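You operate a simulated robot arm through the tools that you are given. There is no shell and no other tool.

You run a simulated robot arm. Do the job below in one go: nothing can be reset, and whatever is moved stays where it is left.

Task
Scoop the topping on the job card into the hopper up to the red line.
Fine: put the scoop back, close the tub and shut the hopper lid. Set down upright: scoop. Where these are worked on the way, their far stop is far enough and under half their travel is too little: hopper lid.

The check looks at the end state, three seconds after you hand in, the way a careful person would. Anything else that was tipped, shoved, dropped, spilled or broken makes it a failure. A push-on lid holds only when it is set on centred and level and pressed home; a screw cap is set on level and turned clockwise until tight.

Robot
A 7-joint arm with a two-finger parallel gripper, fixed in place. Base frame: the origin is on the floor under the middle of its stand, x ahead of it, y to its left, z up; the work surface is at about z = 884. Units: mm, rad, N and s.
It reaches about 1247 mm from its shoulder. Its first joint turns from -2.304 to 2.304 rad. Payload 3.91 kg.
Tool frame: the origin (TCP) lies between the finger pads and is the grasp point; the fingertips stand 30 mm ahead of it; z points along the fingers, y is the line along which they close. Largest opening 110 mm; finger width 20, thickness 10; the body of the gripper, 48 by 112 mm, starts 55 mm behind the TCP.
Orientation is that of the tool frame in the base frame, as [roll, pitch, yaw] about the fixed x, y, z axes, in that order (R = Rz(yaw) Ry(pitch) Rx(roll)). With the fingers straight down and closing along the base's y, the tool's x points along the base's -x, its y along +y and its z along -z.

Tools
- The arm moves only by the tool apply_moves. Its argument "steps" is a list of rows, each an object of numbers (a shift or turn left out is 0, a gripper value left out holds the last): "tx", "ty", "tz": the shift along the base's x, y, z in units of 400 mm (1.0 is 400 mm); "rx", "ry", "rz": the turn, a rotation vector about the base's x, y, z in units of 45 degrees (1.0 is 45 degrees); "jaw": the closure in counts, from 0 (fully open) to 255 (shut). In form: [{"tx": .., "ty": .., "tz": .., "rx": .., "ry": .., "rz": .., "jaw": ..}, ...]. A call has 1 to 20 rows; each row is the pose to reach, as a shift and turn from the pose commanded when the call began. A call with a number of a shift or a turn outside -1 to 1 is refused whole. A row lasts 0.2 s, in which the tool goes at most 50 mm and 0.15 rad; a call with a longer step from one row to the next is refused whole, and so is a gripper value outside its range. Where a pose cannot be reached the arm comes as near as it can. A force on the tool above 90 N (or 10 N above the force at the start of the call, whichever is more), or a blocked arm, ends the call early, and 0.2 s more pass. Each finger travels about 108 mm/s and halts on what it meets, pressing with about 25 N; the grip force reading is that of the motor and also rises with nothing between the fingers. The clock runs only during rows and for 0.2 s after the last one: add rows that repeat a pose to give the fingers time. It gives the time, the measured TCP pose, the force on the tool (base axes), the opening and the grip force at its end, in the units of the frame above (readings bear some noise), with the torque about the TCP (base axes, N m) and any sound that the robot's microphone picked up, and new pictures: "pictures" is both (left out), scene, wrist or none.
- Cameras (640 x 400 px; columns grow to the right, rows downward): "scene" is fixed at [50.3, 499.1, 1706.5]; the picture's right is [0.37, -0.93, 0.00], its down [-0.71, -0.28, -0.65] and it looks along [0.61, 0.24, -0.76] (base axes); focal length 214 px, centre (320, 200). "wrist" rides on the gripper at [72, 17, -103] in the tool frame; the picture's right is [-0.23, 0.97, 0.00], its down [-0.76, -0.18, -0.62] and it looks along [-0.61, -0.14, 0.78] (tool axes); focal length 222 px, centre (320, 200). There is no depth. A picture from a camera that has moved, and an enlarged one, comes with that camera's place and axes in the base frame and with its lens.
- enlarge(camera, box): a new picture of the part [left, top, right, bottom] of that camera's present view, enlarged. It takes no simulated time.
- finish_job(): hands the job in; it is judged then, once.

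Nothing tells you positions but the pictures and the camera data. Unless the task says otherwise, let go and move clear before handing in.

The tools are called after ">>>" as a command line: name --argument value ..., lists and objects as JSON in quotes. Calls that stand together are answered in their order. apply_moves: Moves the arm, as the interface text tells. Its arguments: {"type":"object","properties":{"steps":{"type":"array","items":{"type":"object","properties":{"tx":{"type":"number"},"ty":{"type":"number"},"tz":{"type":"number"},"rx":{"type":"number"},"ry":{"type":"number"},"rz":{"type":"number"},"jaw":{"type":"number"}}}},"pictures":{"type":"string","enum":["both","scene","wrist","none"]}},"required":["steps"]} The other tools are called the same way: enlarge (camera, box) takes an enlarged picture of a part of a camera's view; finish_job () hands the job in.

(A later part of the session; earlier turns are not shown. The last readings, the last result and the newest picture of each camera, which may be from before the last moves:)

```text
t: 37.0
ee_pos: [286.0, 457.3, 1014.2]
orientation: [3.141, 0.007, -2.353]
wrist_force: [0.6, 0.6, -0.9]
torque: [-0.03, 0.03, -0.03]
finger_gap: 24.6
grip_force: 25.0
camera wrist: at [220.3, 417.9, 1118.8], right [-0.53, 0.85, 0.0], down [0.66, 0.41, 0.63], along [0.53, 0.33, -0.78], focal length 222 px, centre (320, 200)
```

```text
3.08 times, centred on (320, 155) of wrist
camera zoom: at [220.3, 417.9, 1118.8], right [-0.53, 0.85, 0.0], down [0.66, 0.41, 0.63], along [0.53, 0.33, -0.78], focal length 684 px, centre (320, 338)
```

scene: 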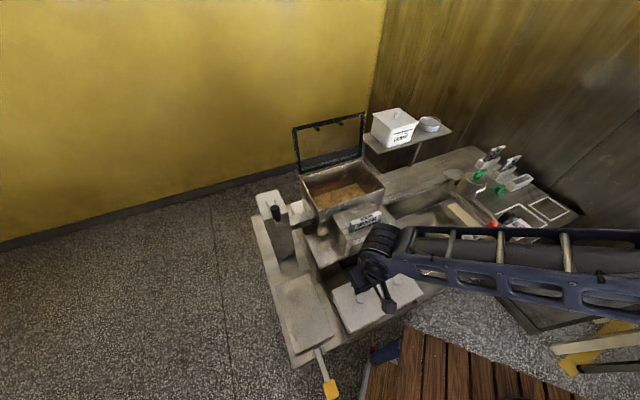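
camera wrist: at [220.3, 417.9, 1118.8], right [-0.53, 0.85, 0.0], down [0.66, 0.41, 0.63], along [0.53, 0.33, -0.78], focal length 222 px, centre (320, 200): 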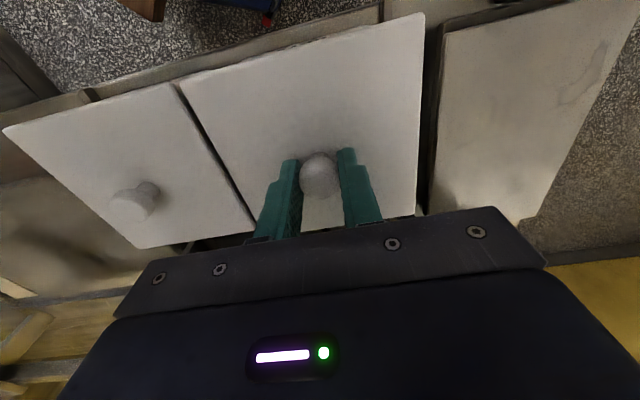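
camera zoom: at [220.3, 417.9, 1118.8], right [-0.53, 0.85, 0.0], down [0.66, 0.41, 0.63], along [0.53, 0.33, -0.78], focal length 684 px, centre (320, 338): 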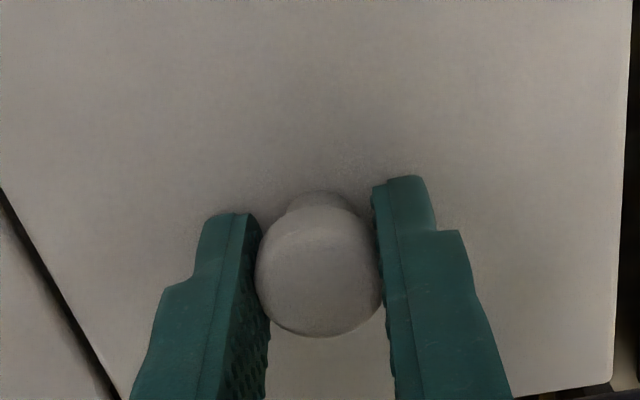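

The lid has come free and is in the gripper. I'll lift it gently clear of the tub.

>>> apply_moves --steps '[{"tz": 0.02, "jaw": 255}, {"tz": 0.05, "jaw": 255}, {"tz": 0.09, "jaw": 255}, {"tz": 0.14, "jaw": 255}, {"tz": 0.2, "jaw": 255}, {"tz": 0.26, "jaw": 255}, {"tz": 0.32, "jaw": 255}]' --pictures "both"

>>> enlarge --camera "scene" --box '[310, 230, 440, 350]'

>>> enlarge --camera "wrist" --box '[80, 0, 480, 240]'

```text
t: 38.6
ee_pos: [284.2, 458.2, 1143.3]
orientation: [3.14, 0.008, -2.351]
wrist_force: [0.4, -0.5, -1.0]
torque: [0.01, 0.01, -0.01]
finger_gap: 24.2
grip_force: 25.0
camera wrist: at [220.8, 417.7, 1247.2], right [-0.53, 0.85, 0.0], down [0.66, 0.41, 0.63], along [0.53, 0.33, -0.78], focal length 222 px, centre (320, 200)
```

scene: 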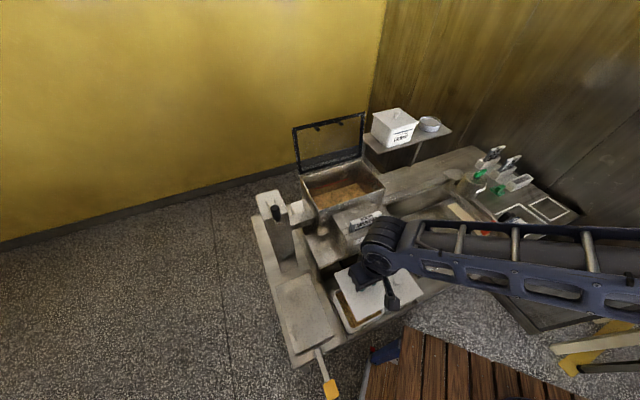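
wrist: 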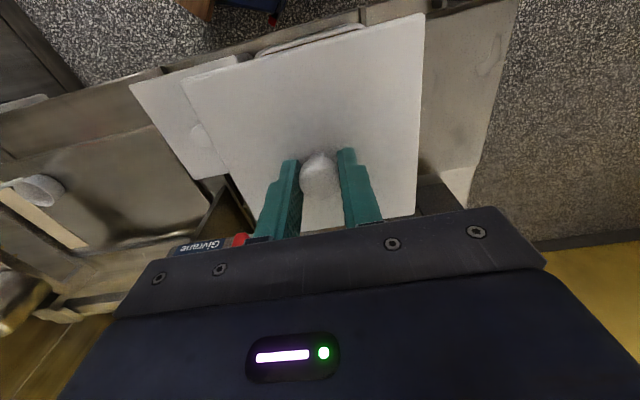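

```text
3.33 times, centred on (375, 290) of scene
camera zoom: at [50.3, 499.1, 1706.5], right [0.37, -0.93, 0.0], down [-0.71, -0.28, -0.65], along [0.61, 0.24, -0.76], focal length 715 px, centre (137, -100)
```

zoom: 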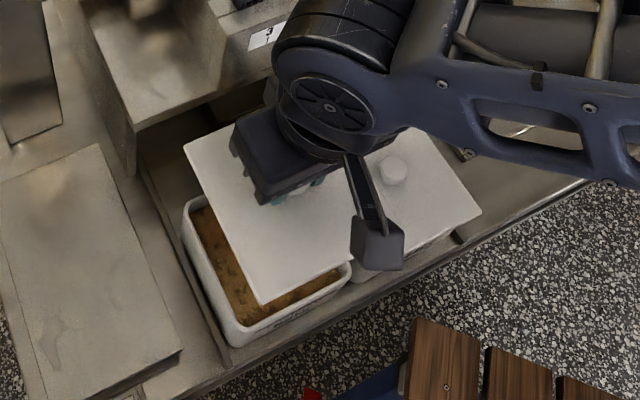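

```text
1.60 times, centred on (280, 120) of wrist
camera zoom: at [220.8, 417.7, 1247.2], right [-0.53, 0.85, 0.0], down [0.66, 0.41, 0.63], along [0.53, 0.33, -0.78], focal length 355 px, centre (384, 328)
```

zoom: 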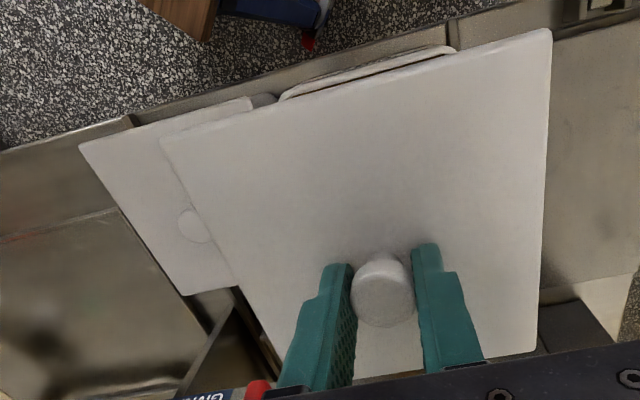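

The tub is open and full of brown nuts. I'll carry the lid around the machine front, staying low in n and clear of the red lever, to a free spot on the tray at about (629,255).

>>> apply_moves --steps '[{"tx": -0.028, "ty": -0.068, "tz": 0.02, "jaw": 255}, {"tx": -0.057, "ty": -0.136, "tz": 0.04, "jaw": 255}, {"tx": 0.008, "ty": -0.2, "tz": 0.04, "jaw": 255}, {"tx": 0.072, "ty": -0.265, "tz": 0.04, "jaw": 255}, {"tx": 0.137, "ty": -0.33, "tz": 0.04, "jaw": 255}, {"tx": 0.201, "ty": -0.394, "tz": 0.04, "jaw": 255}, {"tx": 0.266, "ty": -0.459, "tz": 0.04, "jaw": 255}, {"tx": 0.33, "ty": -0.523, "tz": 0.04, "jaw": 255}, {"tx": 0.395, "ty": -0.588, "tz": 0.04, "jaw": 255}, {"tx": 0.459, "ty": -0.652, "tz": 0.04, "jaw": 255}, {"tx": 0.524, "ty": -0.717, "tz": 0.04, "jaw": 255}, {"tx": 0.588, "ty": -0.7815, "tz": 0.04, "jaw": 255}, {"tx": 0.657, "ty": -0.713, "tz": 0.04, "jaw": 255}, {"tx": 0.725, "ty": -0.645, "tz": 0.02, "jaw": 255}, {"tx": 0.794, "ty": -0.576, "tz": 0.0, "jaw": 255}, {"tx": 0.862, "ty": -0.5075, "tz": -0.02, "jaw": 255}]' --pictures "both"

>>> enlarge --camera "scene" --box '[380, 180, 520, 290]'

>>> enlarge --camera "scene" --box '[310, 260, 420, 350]'

```text
t: 42.0
ee_pos: [628.8, 253.9, 1135.6]
orientation: [-3.14, 0.011, -2.352]
wrist_force: [0.2, -0.6, 0.3]
torque: [0.03, -0.03, 0.01]
finger_gap: 24.4
grip_force: 24.5
camera wrist: at [564.6, 214.5, 1239.9], right [-0.53, 0.85, 0.0], down [0.66, 0.41, 0.63], along [0.53, 0.33, -0.78], focal length 222 px, centre (320, 200)
```

scene: 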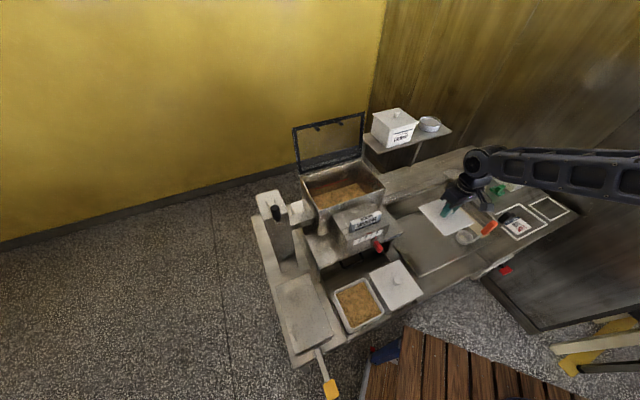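
wrist: 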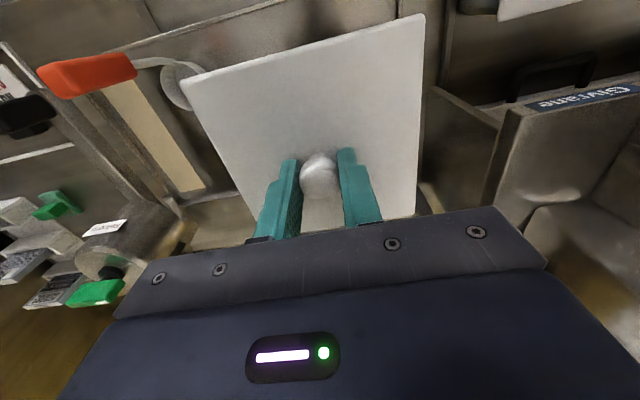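

```text
3.64 times, centred on (450, 235) of scene
camera zoom: at [50.3, 499.1, 1706.5], right [0.37, -0.93, 0.0], down [-0.71, -0.28, -0.65], along [0.61, 0.24, -0.76], focal length 780 px, centre (-153, 73)
```

zoom: 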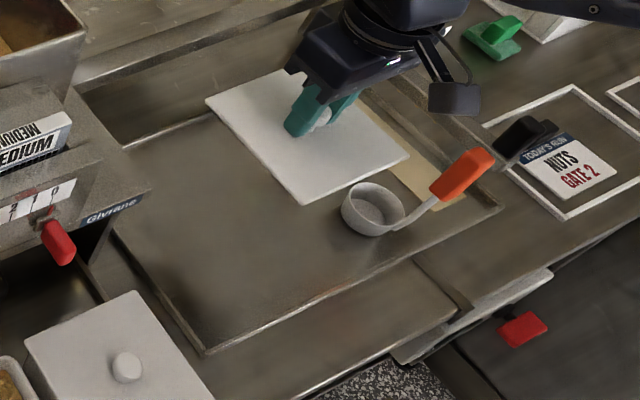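

```text
4.44 times, centred on (365, 305) of scene
camera zoom: at [50.3, 499.1, 1706.5], right [0.37, -0.93, 0.0], down [-0.71, -0.28, -0.65], along [0.61, 0.24, -0.76], focal length 953 px, centre (120, -267)
```

zoom: 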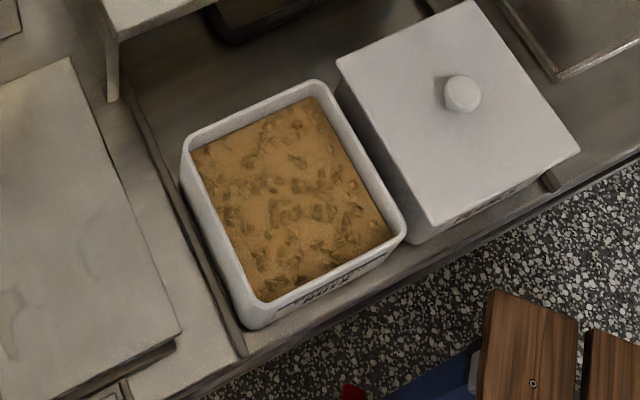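

>>> apply_moves --steps '[{"tx": -0.04, "ty": 0.02, "tz": -0.1, "jaw": 255}, {"tx": -0.04, "ty": 0.02, "tz": -0.2, "jaw": 255}, {"tx": -0.04, "ty": 0.02, "tz": -0.3, "jaw": 255}, {"tx": -0.04, "ty": 0.02, "tz": -0.4, "jaw": 255}, {"tx": -0.04, "ty": 0.02, "tz": -0.45, "jaw": 255}]' --pictures "both"

>>> enlarge --camera "scene" --box '[380, 180, 520, 290]'

>>> enlarge --camera "wrist" --box '[140, 0, 460, 240]'

```text
t: 43.2
ee_pos: [613.5, 261.7, 955.9]
orientation: [-3.14, 0.007, -2.354]
wrist_force: [0.1, -0.2, -0.6]
torque: [-0.02, -0.03, 0.0]
finger_gap: 24.3
grip_force: 24.7
camera wrist: at [549.1, 223.1, 1059.0], right [-0.53, 0.85, 0.0], down [0.66, 0.41, 0.63], along [0.53, 0.33, -0.78], focal length 222 px, centre (320, 200)
```

scene: 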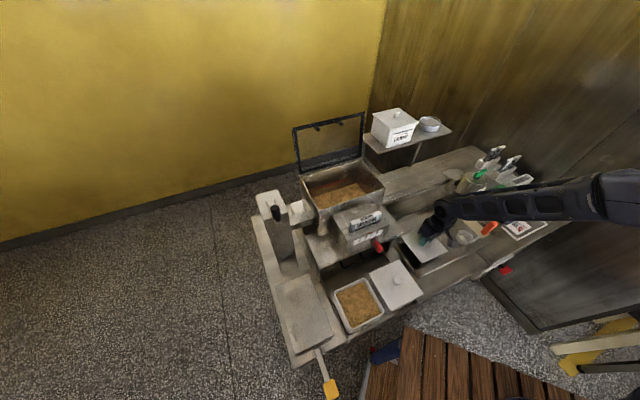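
wrist: 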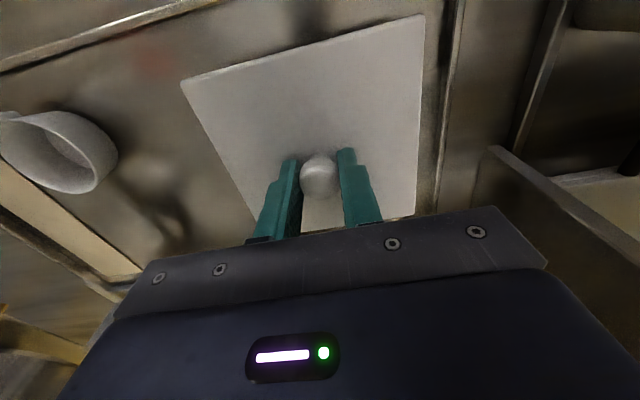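

```text
3.64 times, centred on (450, 235) of scene
camera zoom: at [50.3, 499.1, 1706.5], right [0.37, -0.93, 0.0], down [-0.71, -0.28, -0.65], along [0.61, 0.24, -0.76], focal length 780 px, centre (-153, 73)
```

zoom: 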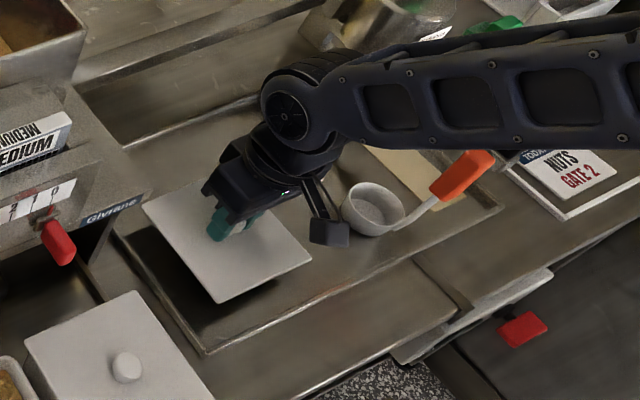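

```text
1.67 times, centred on (300, 120) of wrist
camera zoom: at [549.1, 223.1, 1059.0], right [-0.53, 0.85, 0.0], down [0.66, 0.41, 0.63], along [0.53, 0.33, -0.78], focal length 370 px, centre (353, 333)
```

zoom: 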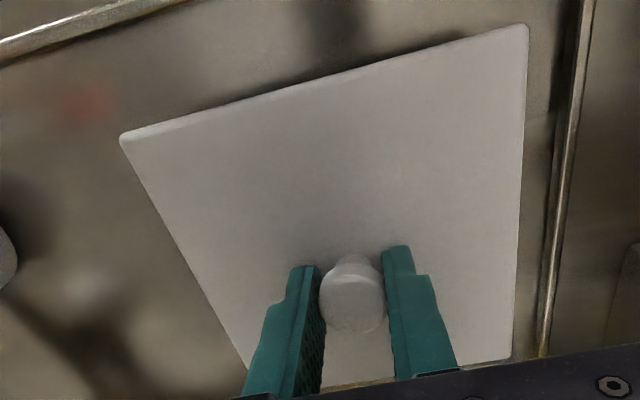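

>>> apply_moves --steps '[{"tz": -0.015, "jaw": 255}, {"tz": -0.03, "jaw": 255}, {"tz": -0.0375, "jaw": 255}]' --pictures "none"

>>> apply_moves --steps '[{"tz": -0.007, "jaw": 255}, {"tz": -0.012, "jaw": 255}]' --pictures "none"

>>> apply_moves --steps '[{"tz": -0.005, "jaw": 255}, {"tz": -0.009, "jaw": 255}]' --pictures "wrist"

>>> enlarge --camera "wrist" --box '[140, 0, 460, 240]'

```text
t: 44.0
ee_pos: [613.6, 261.9, 941.7]
orientation: [-3.14, 0.006, -2.351]
wrist_force: [0.5, 1.0, -0.5]
torque: [0.03, -0.01, 0.0]
finger_gap: 24.2
grip_force: 25.0
```

```text
t: 44.6
ee_pos: [613.8, 261.2, 934.9]
orientation: [-3.14, 0.007, -2.354]
wrist_force: [0.1, 0.0, -1.2]
torque: [-0.01, 0.01, 0.01]
finger_gap: 24.2
grip_force: 25.3
```

```text
t: 45.2
ee_pos: [614.1, 262.7, 930.4]
orientation: [-3.14, 0.006, -2.352]
wrist_force: [-0.3, 0.2, -0.7]
torque: [0.01, 0.03, 0.02]
finger_gap: 24.5
grip_force: 25.4
camera wrist: at [549.5, 222.5, 1035.0], right [-0.53, 0.85, 0.0], down [0.66, 0.41, 0.63], along [0.53, 0.33, -0.78], focal length 222 px, centre (320, 200)
```

wrist: 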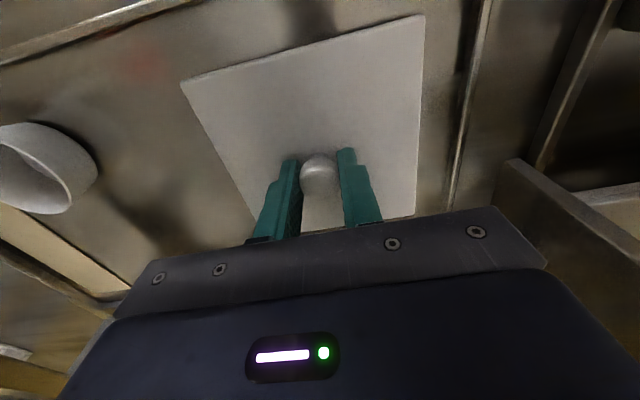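

```text
1.67 times, centred on (300, 120) of wrist
camera zoom: at [549.5, 222.5, 1035.0], right [-0.53, 0.85, 0.0], down [0.66, 0.41, 0.63], along [0.53, 0.33, -0.78], focal length 370 px, centre (353, 333)
```

zoom: 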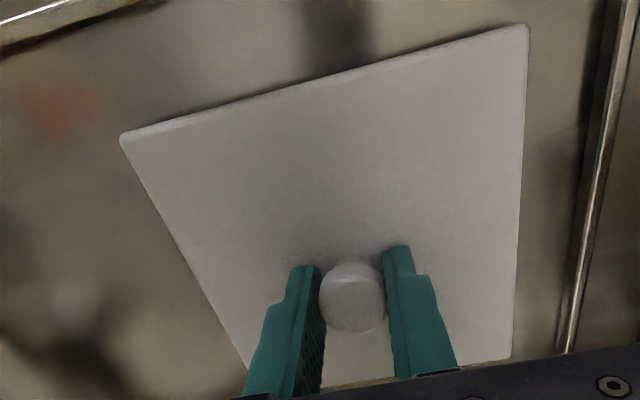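

>>> apply_moves --steps '[{"tz": -0.005, "jaw": 255}, {"tz": -0.01, "jaw": 255}]' --pictures "none"

>>> apply_moves --steps '[{"tz": -0.004, "jaw": 255}, {"tz": -0.008, "jaw": 255}]' --pictures "none"

>>> apply_moves --steps '[{"tz": -0.004, "jaw": 255}, {"tz": -0.008, "jaw": 255}]' --pictures "wrist"

>>> enlarge --camera "wrist" --box '[140, 0, 460, 240]'

```text
t: 45.8
ee_pos: [613.8, 261.9, 927.5]
orientation: [-3.141, 0.006, -2.352]
wrist_force: [-0.2, -0.7, 0.0]
torque: [-0.01, 0.01, -0.01]
finger_gap: 24.3
grip_force: 25.2
```

```text
t: 46.4
ee_pos: [613.8, 262.1, 924.4]
orientation: [-3.139, 0.007, -2.352]
wrist_force: [0.8, -0.4, -0.6]
torque: [-0.01, -0.04, -0.02]
finger_gap: 24.3
grip_force: 25.0
```

```text
t: 47.0
ee_pos: [613.3, 260.7, 920.5]
orientation: [-3.14, 0.007, -2.353]
wrist_force: [-1.2, -0.5, 5.1]
torque: [-0.09, 0.12, -0.01]
finger_gap: 24.5
grip_force: 24.7
camera wrist: at [549.3, 222.1, 1025.2], right [-0.53, 0.85, 0.0], down [0.66, 0.41, 0.63], along [0.53, 0.33, -0.78], focal length 222 px, centre (320, 200)
```

wrist: 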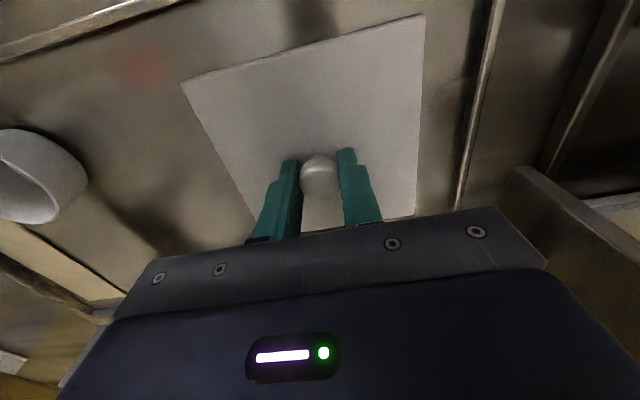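

```text
1.67 times, centred on (300, 120) of wrist
camera zoom: at [549.3, 222.1, 1025.2], right [-0.53, 0.85, 0.0], down [0.66, 0.41, 0.63], along [0.53, 0.33, -0.78], focal length 370 px, centre (353, 333)
```

zoom: 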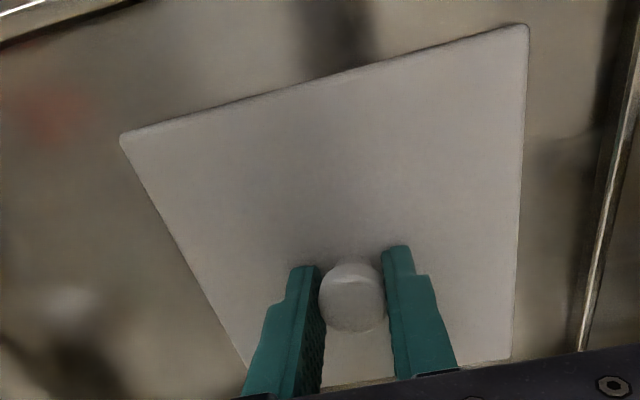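

The lid rests on the tray; its gripped pose was about (613.5,261.5,920.5). I'll release it, rise, and go look at the scoop's orange grip from above.

>>> apply_moves --steps '[{"jaw": 110}, {"jaw": 110}, {"tz": 0.1, "jaw": 110}, {"tz": 0.2, "jaw": 110}, {"tz": 0.32, "jaw": 60}, {"tz": 0.44, "jaw": 0}, {"tz": 0.56, "jaw": 0}, {"tz": 0.62, "jaw": 0}]' --pictures "scene"

>>> apply_moves --steps '[{"tx": 0.02, "ty": -0.11}, {"tx": 0.04, "ty": -0.22}, {"tx": 0.06, "ty": -0.33}, {"tx": 0.08, "ty": -0.44}, {"tx": 0.1, "ty": -0.54}]' --pictures "both"

>>> enlarge --camera "wrist" --box '[200, 0, 440, 240]'

>>> enlarge --camera "scene" --box '[390, 180, 530, 280]'

```text
t: 48.8
ee_pos: [614.3, 262.4, 1170.2]
orientation: [3.14, 0.006, -2.354]
wrist_force: [0.0, 0.1, 0.0]
torque: [0.01, -0.02, 0.0]
finger_gap: 110.0
grip_force: 0.0
```

scene: 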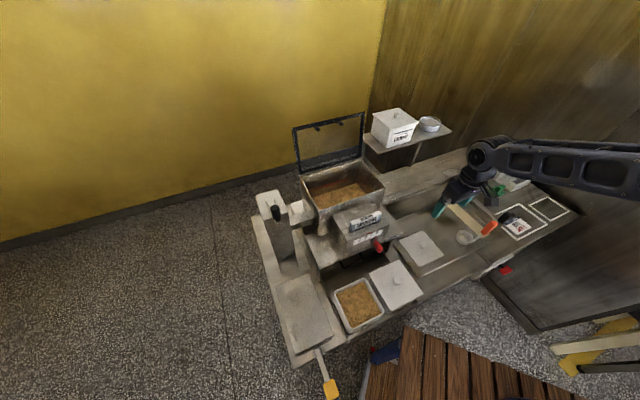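

```text
t: 50.0
ee_pos: [653.2, 46.3, 1169.4]
orientation: [3.141, 0.007, -2.351]
wrist_force: [-1.3, 0.1, 0.5]
torque: [-0.03, -0.01, 0.02]
finger_gap: 109.8
grip_force: 0.1
camera wrist: at [588.5, 7.2, 1273.2], right [-0.53, 0.85, 0.0], down [0.66, 0.41, 0.63], along [0.53, 0.33, -0.78], focal length 222 px, centre (320, 200)
```

scene: 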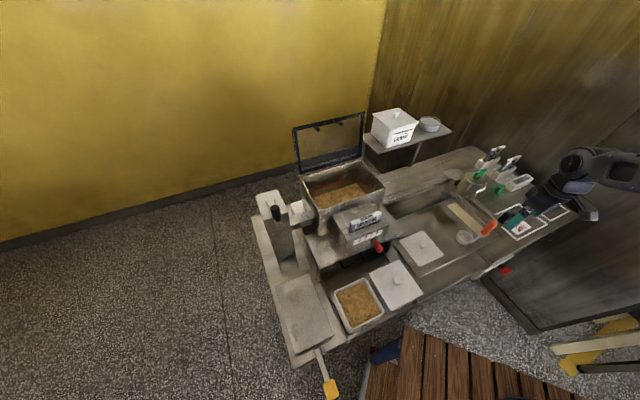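
wrist: 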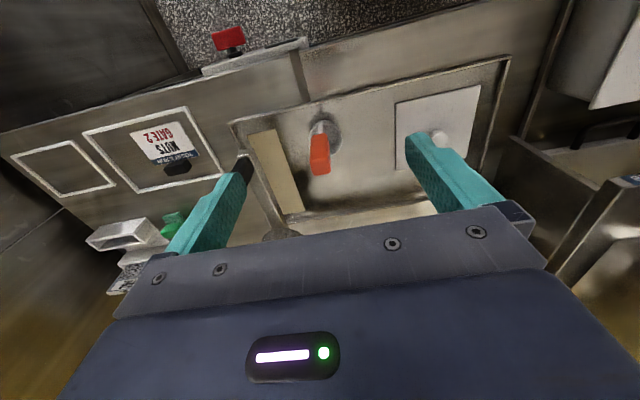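

```text
1.67 times, centred on (320, 120) of wrist
camera zoom: at [588.5, 7.2, 1273.2], right [-0.53, 0.85, 0.0], down [0.66, 0.41, 0.63], along [0.53, 0.33, -0.78], focal length 370 px, centre (320, 333)
```

zoom: 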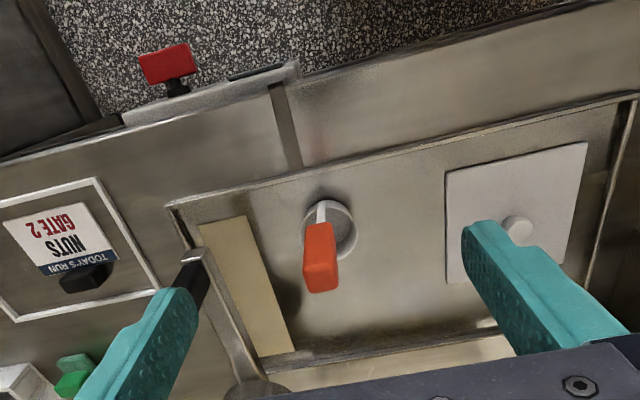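

```text
4.00 times, centred on (460, 230) of scene
camera zoom: at [50.3, 499.1, 1706.5], right [0.37, -0.93, 0.0], down [-0.71, -0.28, -0.65], along [0.61, 0.24, -0.76], focal length 858 px, centre (-240, 80)
```

zoom: 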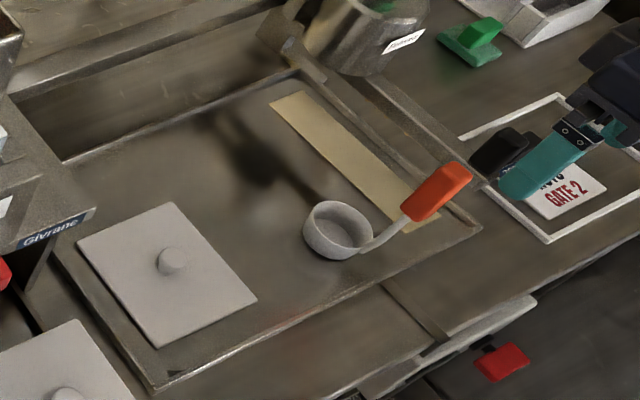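

The grip is at about (692,72), spanning z≈987–1064. I'll align above it, part-close the jaw to keep clear of the nearby black lever, and descend.

>>> apply_moves --steps '[{"tx": 0.0968, "ty": 0.0638, "jaw": 80}, {"tx": 0.0968, "ty": 0.0638, "tz": -0.1, "jaw": 93}, {"tx": 0.0968, "ty": 0.0638, "tz": -0.17, "jaw": 93}]' --pictures "both"

>>> enlarge --camera "wrist" --box '[200, 60, 440, 240]'

>>> enlarge --camera "scene" --box '[430, 180, 540, 270]'

```text
t: 50.8
ee_pos: [692.0, 71.0, 1101.2]
orientation: [-3.139, 0.008, -2.352]
wrist_force: [-0.9, 0.6, 0.3]
torque: [-0.02, -0.04, 0.0]
finger_gap: 70.0
grip_force: 0.0
camera wrist: at [627.3, 32.0, 1205.2], right [-0.53, 0.85, 0.0], down [0.66, 0.41, 0.63], along [0.53, 0.33, -0.78], focal length 222 px, centre (320, 200)
```

scene: 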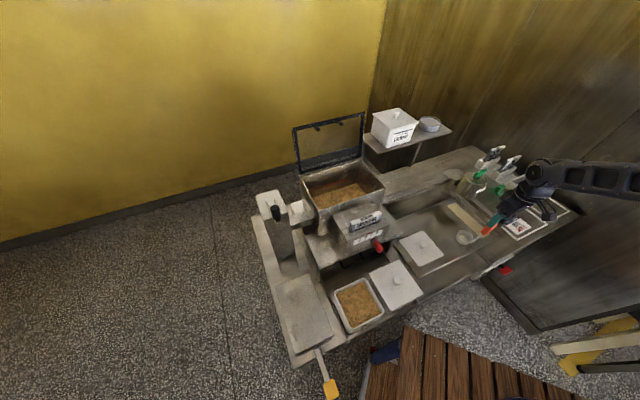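
wrist: 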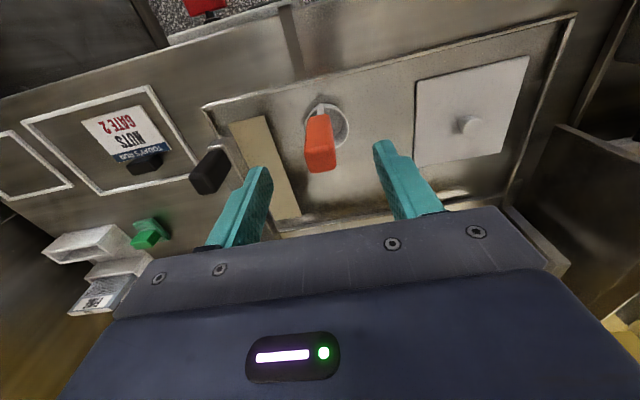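

```text
2.22 times, centred on (320, 150) of wrist
camera zoom: at [627.3, 32.0, 1205.2], right [-0.53, 0.85, 0.0], down [0.66, 0.41, 0.63], along [0.53, 0.33, -0.78], focal length 494 px, centre (320, 311)
```

zoom: 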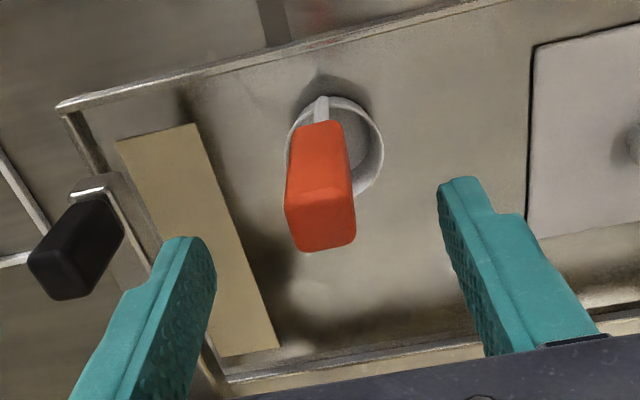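

```text
4.44 times, centred on (485, 225) of scene
camera zoom: at [50.3, 499.1, 1706.5], right [0.37, -0.93, 0.0], down [-0.71, -0.28, -0.65], along [0.61, 0.24, -0.76], focal length 953 px, centre (-413, 89)
```

zoom: 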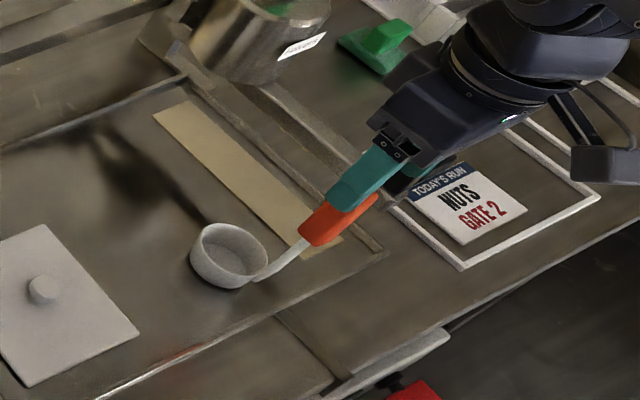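

>>> apply_moves --steps '[{"tx": 0.001, "ty": 0.003, "tz": -0.08, "jaw": 93}, {"tx": 0.001, "ty": 0.003, "tz": -0.14, "jaw": 93}, {"tx": 0.001, "ty": 0.003, "tz": -0.178, "jaw": 93}, {"tx": 0.001, "ty": 0.003, "tz": -0.178, "jaw": 93}]' --pictures "both"

>>> enlarge --camera "scene" --box '[430, 180, 540, 270]'

>>> enlarge --camera "wrist" --box '[200, 60, 440, 240]'

```text
t: 51.8
ee_pos: [692.2, 72.5, 1028.5]
orientation: [-3.138, 0.008, -2.352]
wrist_force: [0.4, -0.8, -0.7]
torque: [0.03, 0.01, 0.0]
finger_gap: 69.7
grip_force: 0.1
camera wrist: at [628.2, 33.1, 1133.1], right [-0.53, 0.85, 0.0], down [0.66, 0.41, 0.63], along [0.53, 0.33, -0.78], focal length 222 px, centre (320, 200)
```

scene: 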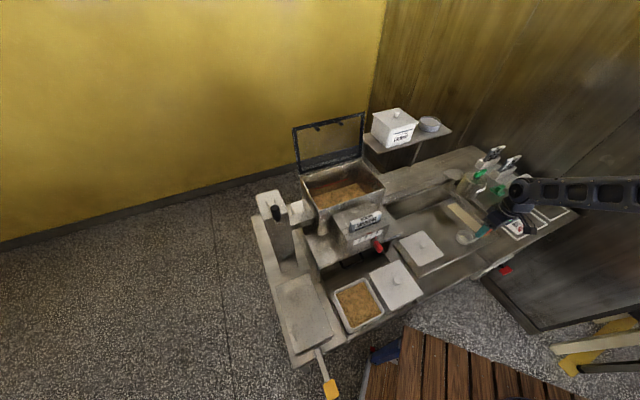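
wrist: 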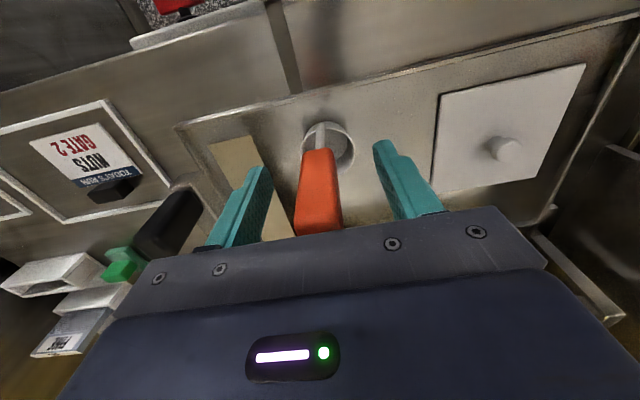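

```text
4.44 times, centred on (485, 225) of scene
camera zoom: at [50.3, 499.1, 1706.5], right [0.37, -0.93, 0.0], down [-0.71, -0.28, -0.65], along [0.61, 0.24, -0.76], focal length 953 px, centre (-413, 89)
```

zoom: 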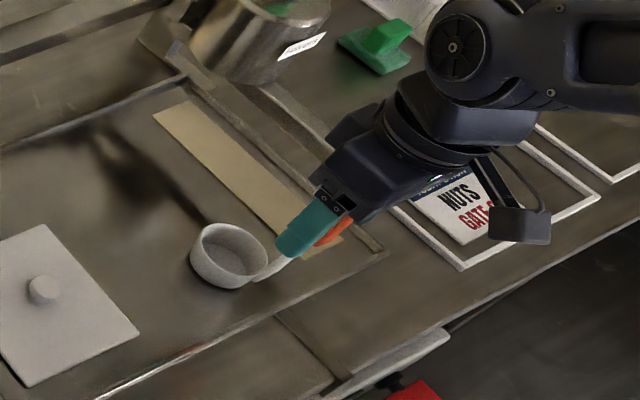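

```text
2.22 times, centred on (320, 150) of wrist
camera zoom: at [628.2, 33.1, 1133.1], right [-0.53, 0.85, 0.0], down [0.66, 0.41, 0.63], along [0.53, 0.33, -0.78], focal length 494 px, centre (320, 311)
```

zoom: 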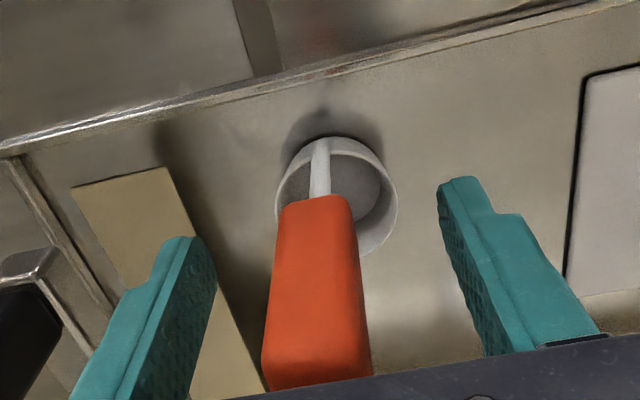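

>>> apply_moves --steps '[{"jaw": 255}, {"jaw": 255}, {"jaw": 255}, {"jaw": 255}]' --pictures "wrist"

>>> enlarge --camera "wrist" --box '[200, 60, 440, 240]'

>>> enlarge --camera "scene" --box '[430, 190, 540, 270]'

```text
t: 52.8
ee_pos: [693.1, 74.0, 1029.9]
orientation: [-3.14, 0.008, -2.353]
wrist_force: [1.4, 1.0, -0.1]
torque: [-0.02, 0.01, 0.01]
finger_gap: 21.9
grip_force: 25.2
camera wrist: at [628.3, 33.1, 1133.2], right [-0.53, 0.85, 0.0], down [0.66, 0.41, 0.63], along [0.53, 0.33, -0.78], focal length 222 px, centre (320, 200)
```

wrist: 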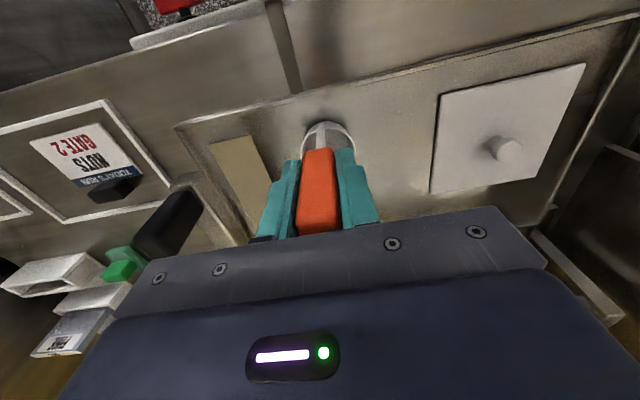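

```text
2.22 times, centred on (320, 150) of wrist
camera zoom: at [628.3, 33.1, 1133.2], right [-0.53, 0.85, 0.0], down [0.66, 0.41, 0.63], along [0.53, 0.33, -0.78], focal length 494 px, centre (320, 311)
```

zoom: 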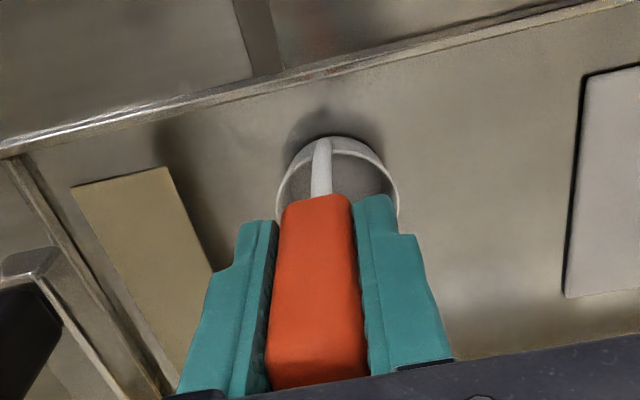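

```text
5.00 times, centred on (485, 230) of scene
camera zoom: at [50.3, 499.1, 1706.5], right [0.37, -0.93, 0.0], down [-0.71, -0.28, -0.65], along [0.61, 0.24, -0.76], focal length 1072 px, centre (-505, 50)
```

zoom: 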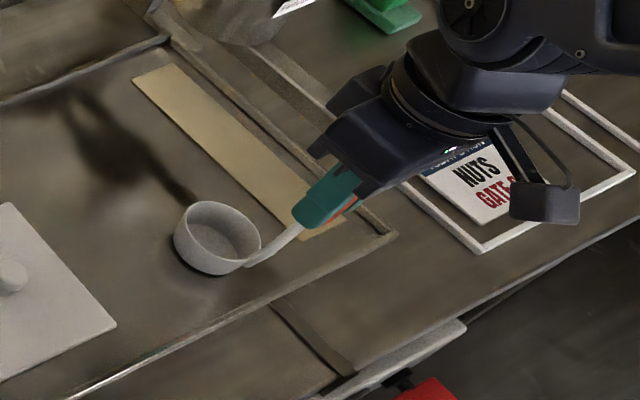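

The scoop is gripped with a 21.9 mm gap. I'll lift it straight up and check it hangs level.

>>> apply_moves --steps '[{"tz": 0.03, "jaw": 255}, {"tz": 0.08, "jaw": 255}, {"tz": 0.15, "jaw": 255}, {"tz": 0.23, "jaw": 255}, {"tz": 0.32, "jaw": 255}, {"tz": 0.42, "jaw": 255}, {"tz": 0.5, "jaw": 255}]' --pictures "both"

>>> enlarge --camera "wrist" --box '[200, 60, 440, 240]'

>>> enlarge --camera "scene" --box '[430, 130, 570, 260]'

```text
t: 54.4
ee_pos: [692.4, 72.7, 1228.9]
orientation: [-3.141, 0.006, -2.353]
wrist_force: [1.1, 0.6, -1.4]
torque: [-0.02, 0.05, 0.02]
finger_gap: 21.7
grip_force: 25.0
camera wrist: at [629.0, 33.2, 1333.6], right [-0.53, 0.85, 0.0], down [0.66, 0.41, 0.63], along [0.53, 0.33, -0.78], focal length 222 px, centre (320, 200)
```

scene: 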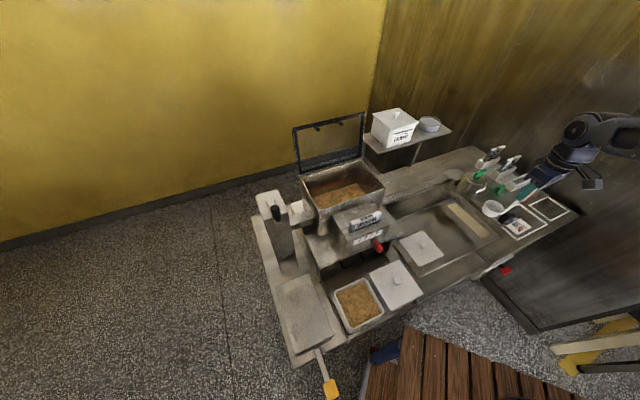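
wrist: 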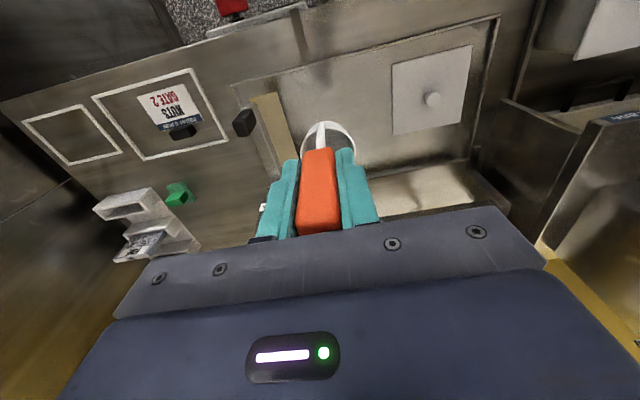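

```text
2.22 times, centred on (320, 150) of wrist
camera zoom: at [629.0, 33.2, 1333.6], right [-0.53, 0.85, 0.0], down [0.66, 0.41, 0.63], along [0.53, 0.33, -0.78], focal length 494 px, centre (320, 311)
```

zoom: 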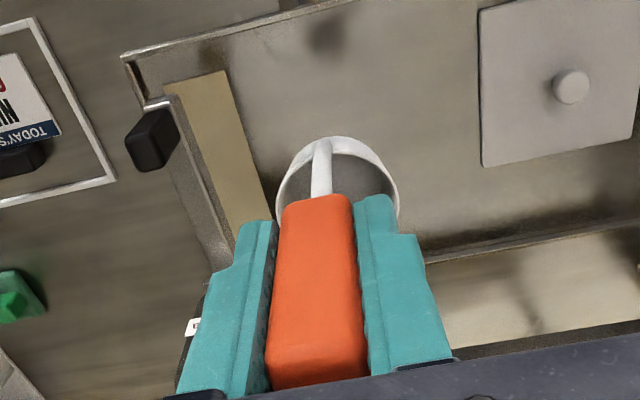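

```text
3.08 times, centred on (500, 195) of scene
camera zoom: at [50.3, 499.1, 1706.5], right [0.37, -0.93, 0.0], down [-0.71, -0.28, -0.65], along [0.61, 0.24, -0.76], focal length 660 px, centre (-234, 215)
```

zoom: 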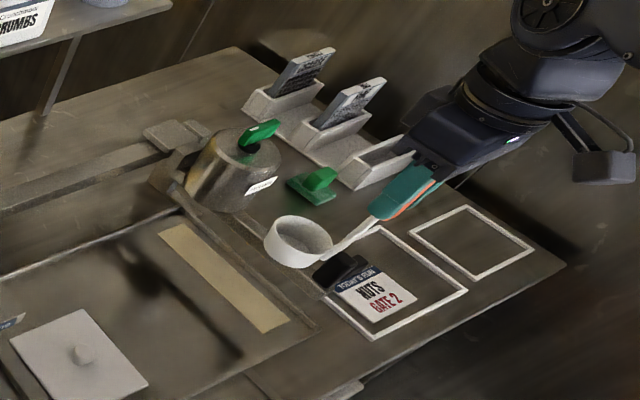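

>>> apply_moves --steps '[{"tx": -0.06, "ty": 0.05, "jaw": 255}, {"tx": -0.14, "ty": 0.117, "jaw": 255}, {"tx": -0.22, "ty": 0.183, "jaw": 255}, {"tx": -0.3, "ty": 0.25, "jaw": 255}, {"tx": -0.38, "ty": 0.316, "jaw": 255}, {"tx": -0.46, "ty": 0.383, "jaw": 255}, {"tx": -0.54, "ty": 0.449, "jaw": 255}]' --pictures "none"

>>> apply_moves --steps '[{"tx": -0.08, "ty": 0.067, "jaw": 255}, {"tx": -0.16, "ty": 0.133, "jaw": 255}, {"tx": -0.24, "ty": 0.2, "jaw": 255}, {"tx": -0.32, "ty": 0.266, "jaw": 255}, {"tx": -0.4, "ty": 0.333, "jaw": 255}, {"tx": -0.48, "ty": 0.4, "jaw": 255}, {"tx": -0.5388, "ty": 0.4492, "jaw": 255}]' --pictures "both"

>>> enlarge --camera "wrist" --box '[200, 20, 440, 240]'

>>> enlarge --camera "scene" --box '[310, 220, 440, 350]'

```text
t: 56.0
ee_pos: [476.1, 254.1, 1229.2]
orientation: [-3.14, 0.007, -2.353]
wrist_force: [0.1, -0.5, -1.7]
torque: [-0.02, 0.08, -0.02]
finger_gap: 21.9
grip_force: 24.6
```

```text
t: 57.6
ee_pos: [261.1, 430.5, 1230.5]
orientation: [-3.139, 0.007, -2.352]
wrist_force: [0.5, -0.7, -2.2]
torque: [0.0, 0.04, 0.01]
finger_gap: 21.8
grip_force: 24.8
camera wrist: at [196.4, 391.8, 1334.4], right [-0.53, 0.85, 0.0], down [0.66, 0.41, 0.63], along [0.53, 0.33, -0.78], focal length 222 px, centre (320, 200)
```

scene: 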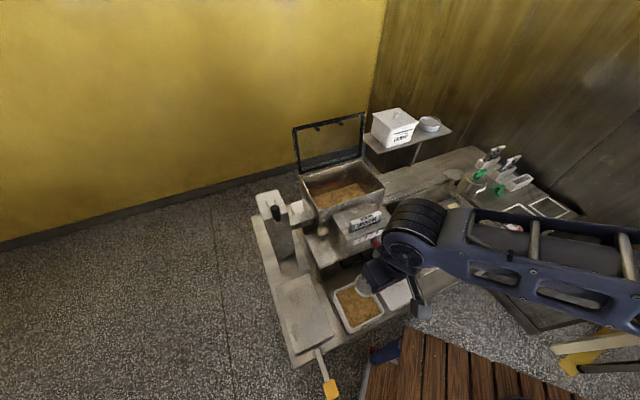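
wrist: 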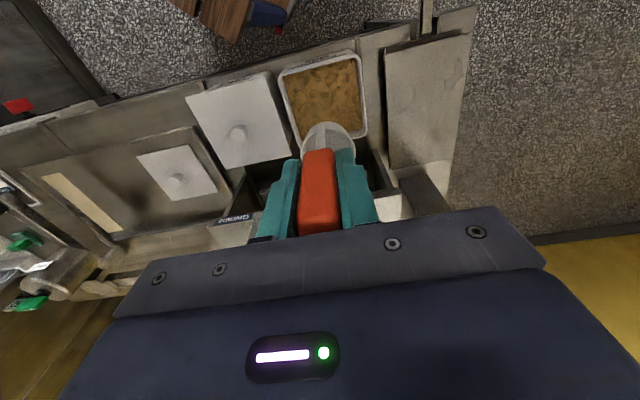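

```text
1.82 times, centred on (320, 130) of wrist
camera zoom: at [196.4, 391.8, 1334.4], right [-0.53, 0.85, 0.0], down [0.66, 0.41, 0.63], along [0.53, 0.33, -0.78], focal length 404 px, centre (320, 327)
```

zoom: 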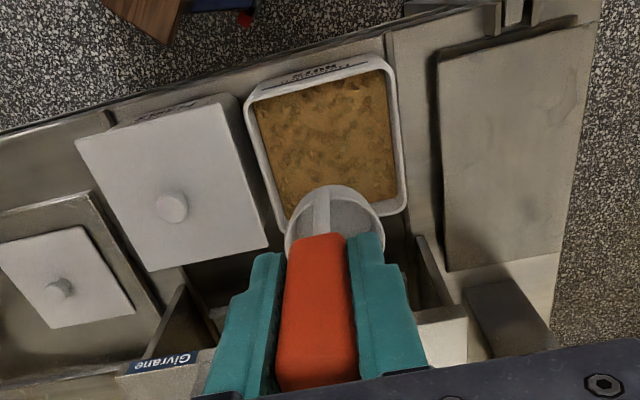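

```text
3.08 times, centred on (375, 285) of scene
camera zoom: at [50.3, 499.1, 1706.5], right [0.37, -0.93, 0.0], down [-0.71, -0.28, -0.65], along [0.61, 0.24, -0.76], focal length 660 px, centre (151, -62)
```

zoom: 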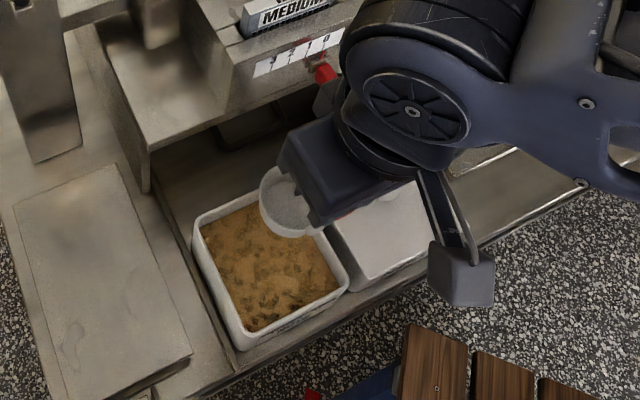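

The empty scoop is over the open NUTS tub. I'll lower it level until the rim is below the nut surface, sweep slightly, lift slowly, and check how much it holds.

>>> apply_moves --steps '[{"tx": -0.007, "ty": 0.007, "tz": -0.1, "jaw": 255}, {"tx": -0.007, "ty": 0.007, "tz": -0.2, "jaw": 255}, {"tx": -0.007, "ty": 0.007, "tz": -0.28, "jaw": 255}, {"tx": -0.007, "ty": 0.007, "tz": -0.33, "jaw": 255}]' --pictures "both"

>>> enlarge --camera "scene" --box '[310, 220, 440, 350]'

>>> enlarge --camera "wrist" --box '[200, 20, 440, 240]'

```text
t: 58.6
ee_pos: [256.5, 435.1, 1095.6]
orientation: [-3.141, 0.007, -2.354]
wrist_force: [-0.7, 0.5, -1.8]
torque: [-0.03, 0.04, 0.01]
finger_gap: 21.6
grip_force: 24.9
camera wrist: at [192.9, 394.6, 1200.5], right [-0.53, 0.85, 0.0], down [0.66, 0.41, 0.63], along [0.53, 0.33, -0.78], focal length 222 px, centre (320, 200)
```

scene: 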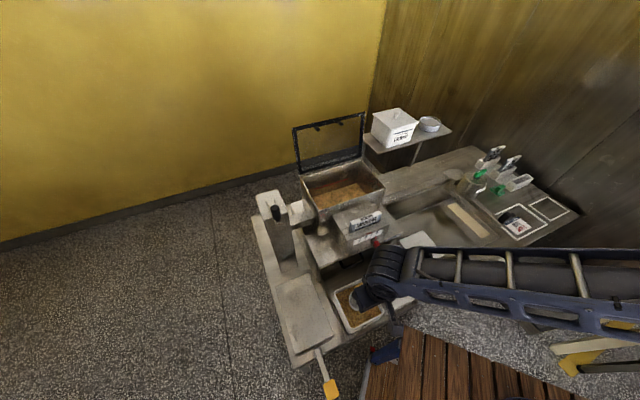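
wrist: 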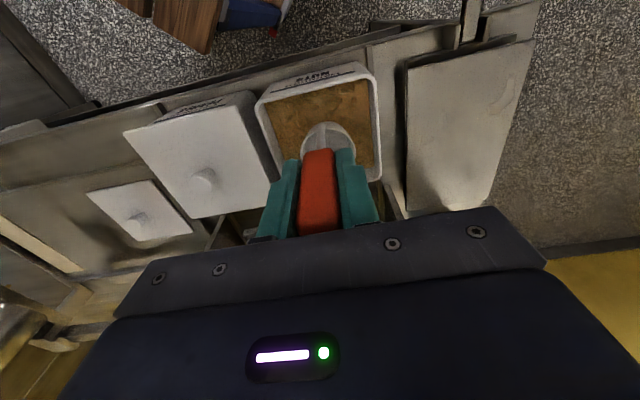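

```text
3.08 times, centred on (375, 285) of scene
camera zoom: at [50.3, 499.1, 1706.5], right [0.37, -0.93, 0.0], down [-0.71, -0.28, -0.65], along [0.61, 0.24, -0.76], focal length 660 px, centre (151, -62)
```

zoom: 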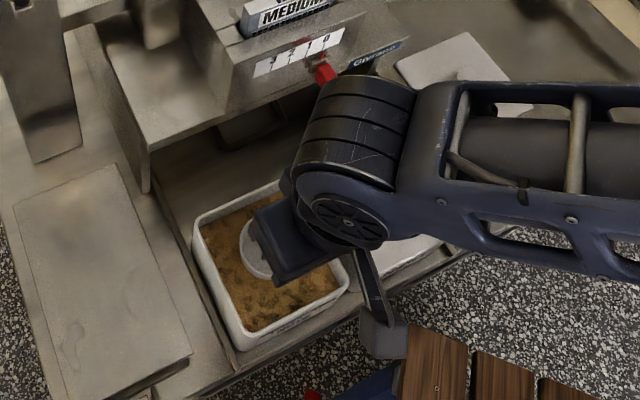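

```text
1.82 times, centred on (320, 130) of wrist
camera zoom: at [192.9, 394.6, 1200.5], right [-0.53, 0.85, 0.0], down [0.66, 0.41, 0.63], along [0.53, 0.33, -0.78], focal length 404 px, centre (320, 327)
```

zoom: 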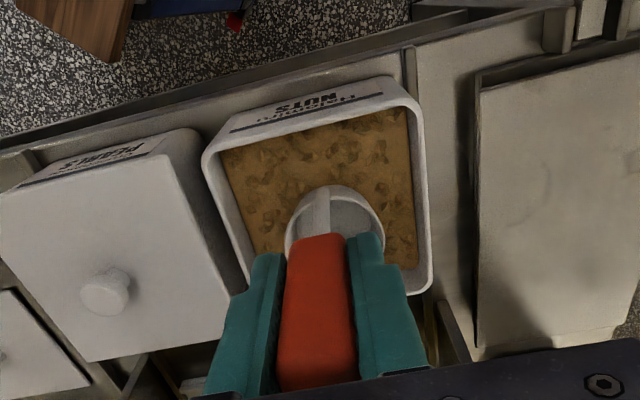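

>>> apply_moves --steps '[{"tz": -0.025, "jaw": 255}, {"tz": -0.05, "jaw": 255}]' --pictures "wrist"

>>> enlarge --camera "wrist" --box '[240, 40, 400, 180]'

```text
t: 59.2
ee_pos: [258.1, 434.0, 1077.9]
orientation: [-3.139, 0.007, -2.353]
wrist_force: [-0.5, -0.1, -1.5]
torque: [-0.03, 0.06, -0.01]
finger_gap: 22.0
grip_force: 24.9
camera wrist: at [193.6, 395.1, 1181.3], right [-0.53, 0.85, 0.0], down [0.66, 0.41, 0.63], along [0.53, 0.33, -0.78], focal length 222 px, centre (320, 200)
```

wrist: 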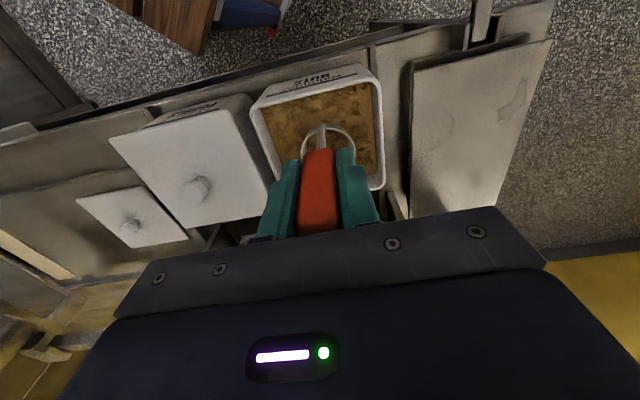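

```text
2.86 times, centred on (320, 110) of wrist
camera zoom: at [193.6, 395.1, 1181.3], right [-0.53, 0.85, 0.0], down [0.66, 0.41, 0.63], along [0.53, 0.33, -0.78], focal length 635 px, centre (320, 457)
```

zoom: 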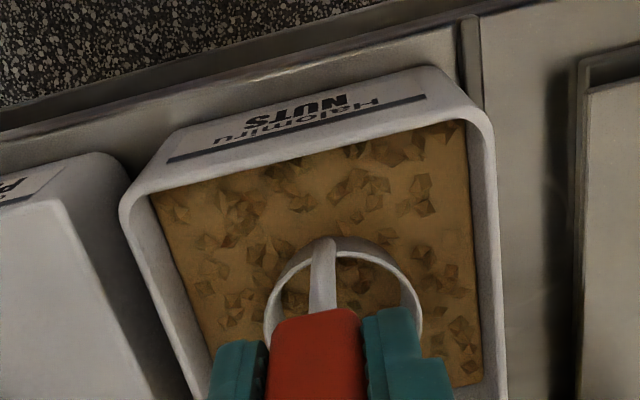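

>>> apply_moves --steps '[{"tz": -0.025, "jaw": 255}, {"tz": -0.05, "jaw": 255}, {"tz": -0.07, "jaw": 255}]' --pictures "wrist"

>>> enlarge --camera "wrist" --box '[240, 40, 400, 180]'

```text
t: 60.0
ee_pos: [257.5, 435.2, 1048.4]
orientation: [-3.138, 0.008, -2.352]
wrist_force: [0.1, 0.0, -1.5]
torque: [-0.04, 0.04, -0.07]
finger_gap: 22.0
grip_force: 25.3
camera wrist: at [193.7, 395.0, 1153.1], right [-0.53, 0.85, 0.0], down [0.66, 0.41, 0.63], along [0.53, 0.33, -0.78], focal length 222 px, centre (320, 200)
```

wrist: 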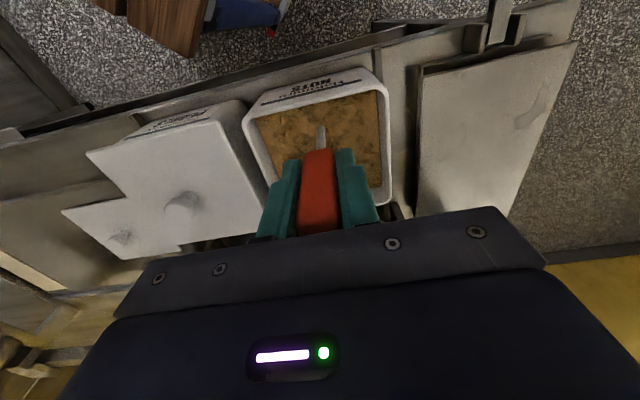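

```text
2.86 times, centred on (320, 110) of wrist
camera zoom: at [193.7, 395.0, 1153.1], right [-0.53, 0.85, 0.0], down [0.66, 0.41, 0.63], along [0.53, 0.33, -0.78], focal length 635 px, centre (320, 457)
```

zoom: 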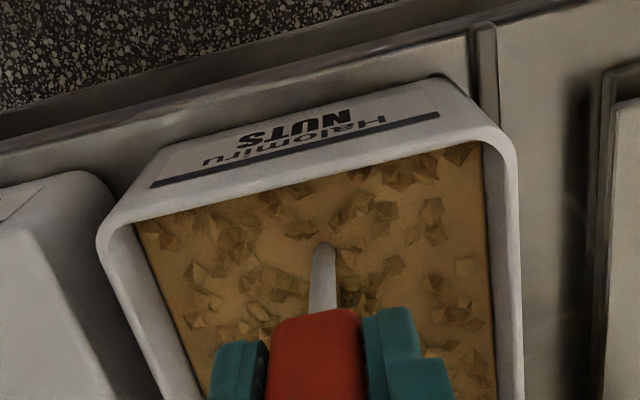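

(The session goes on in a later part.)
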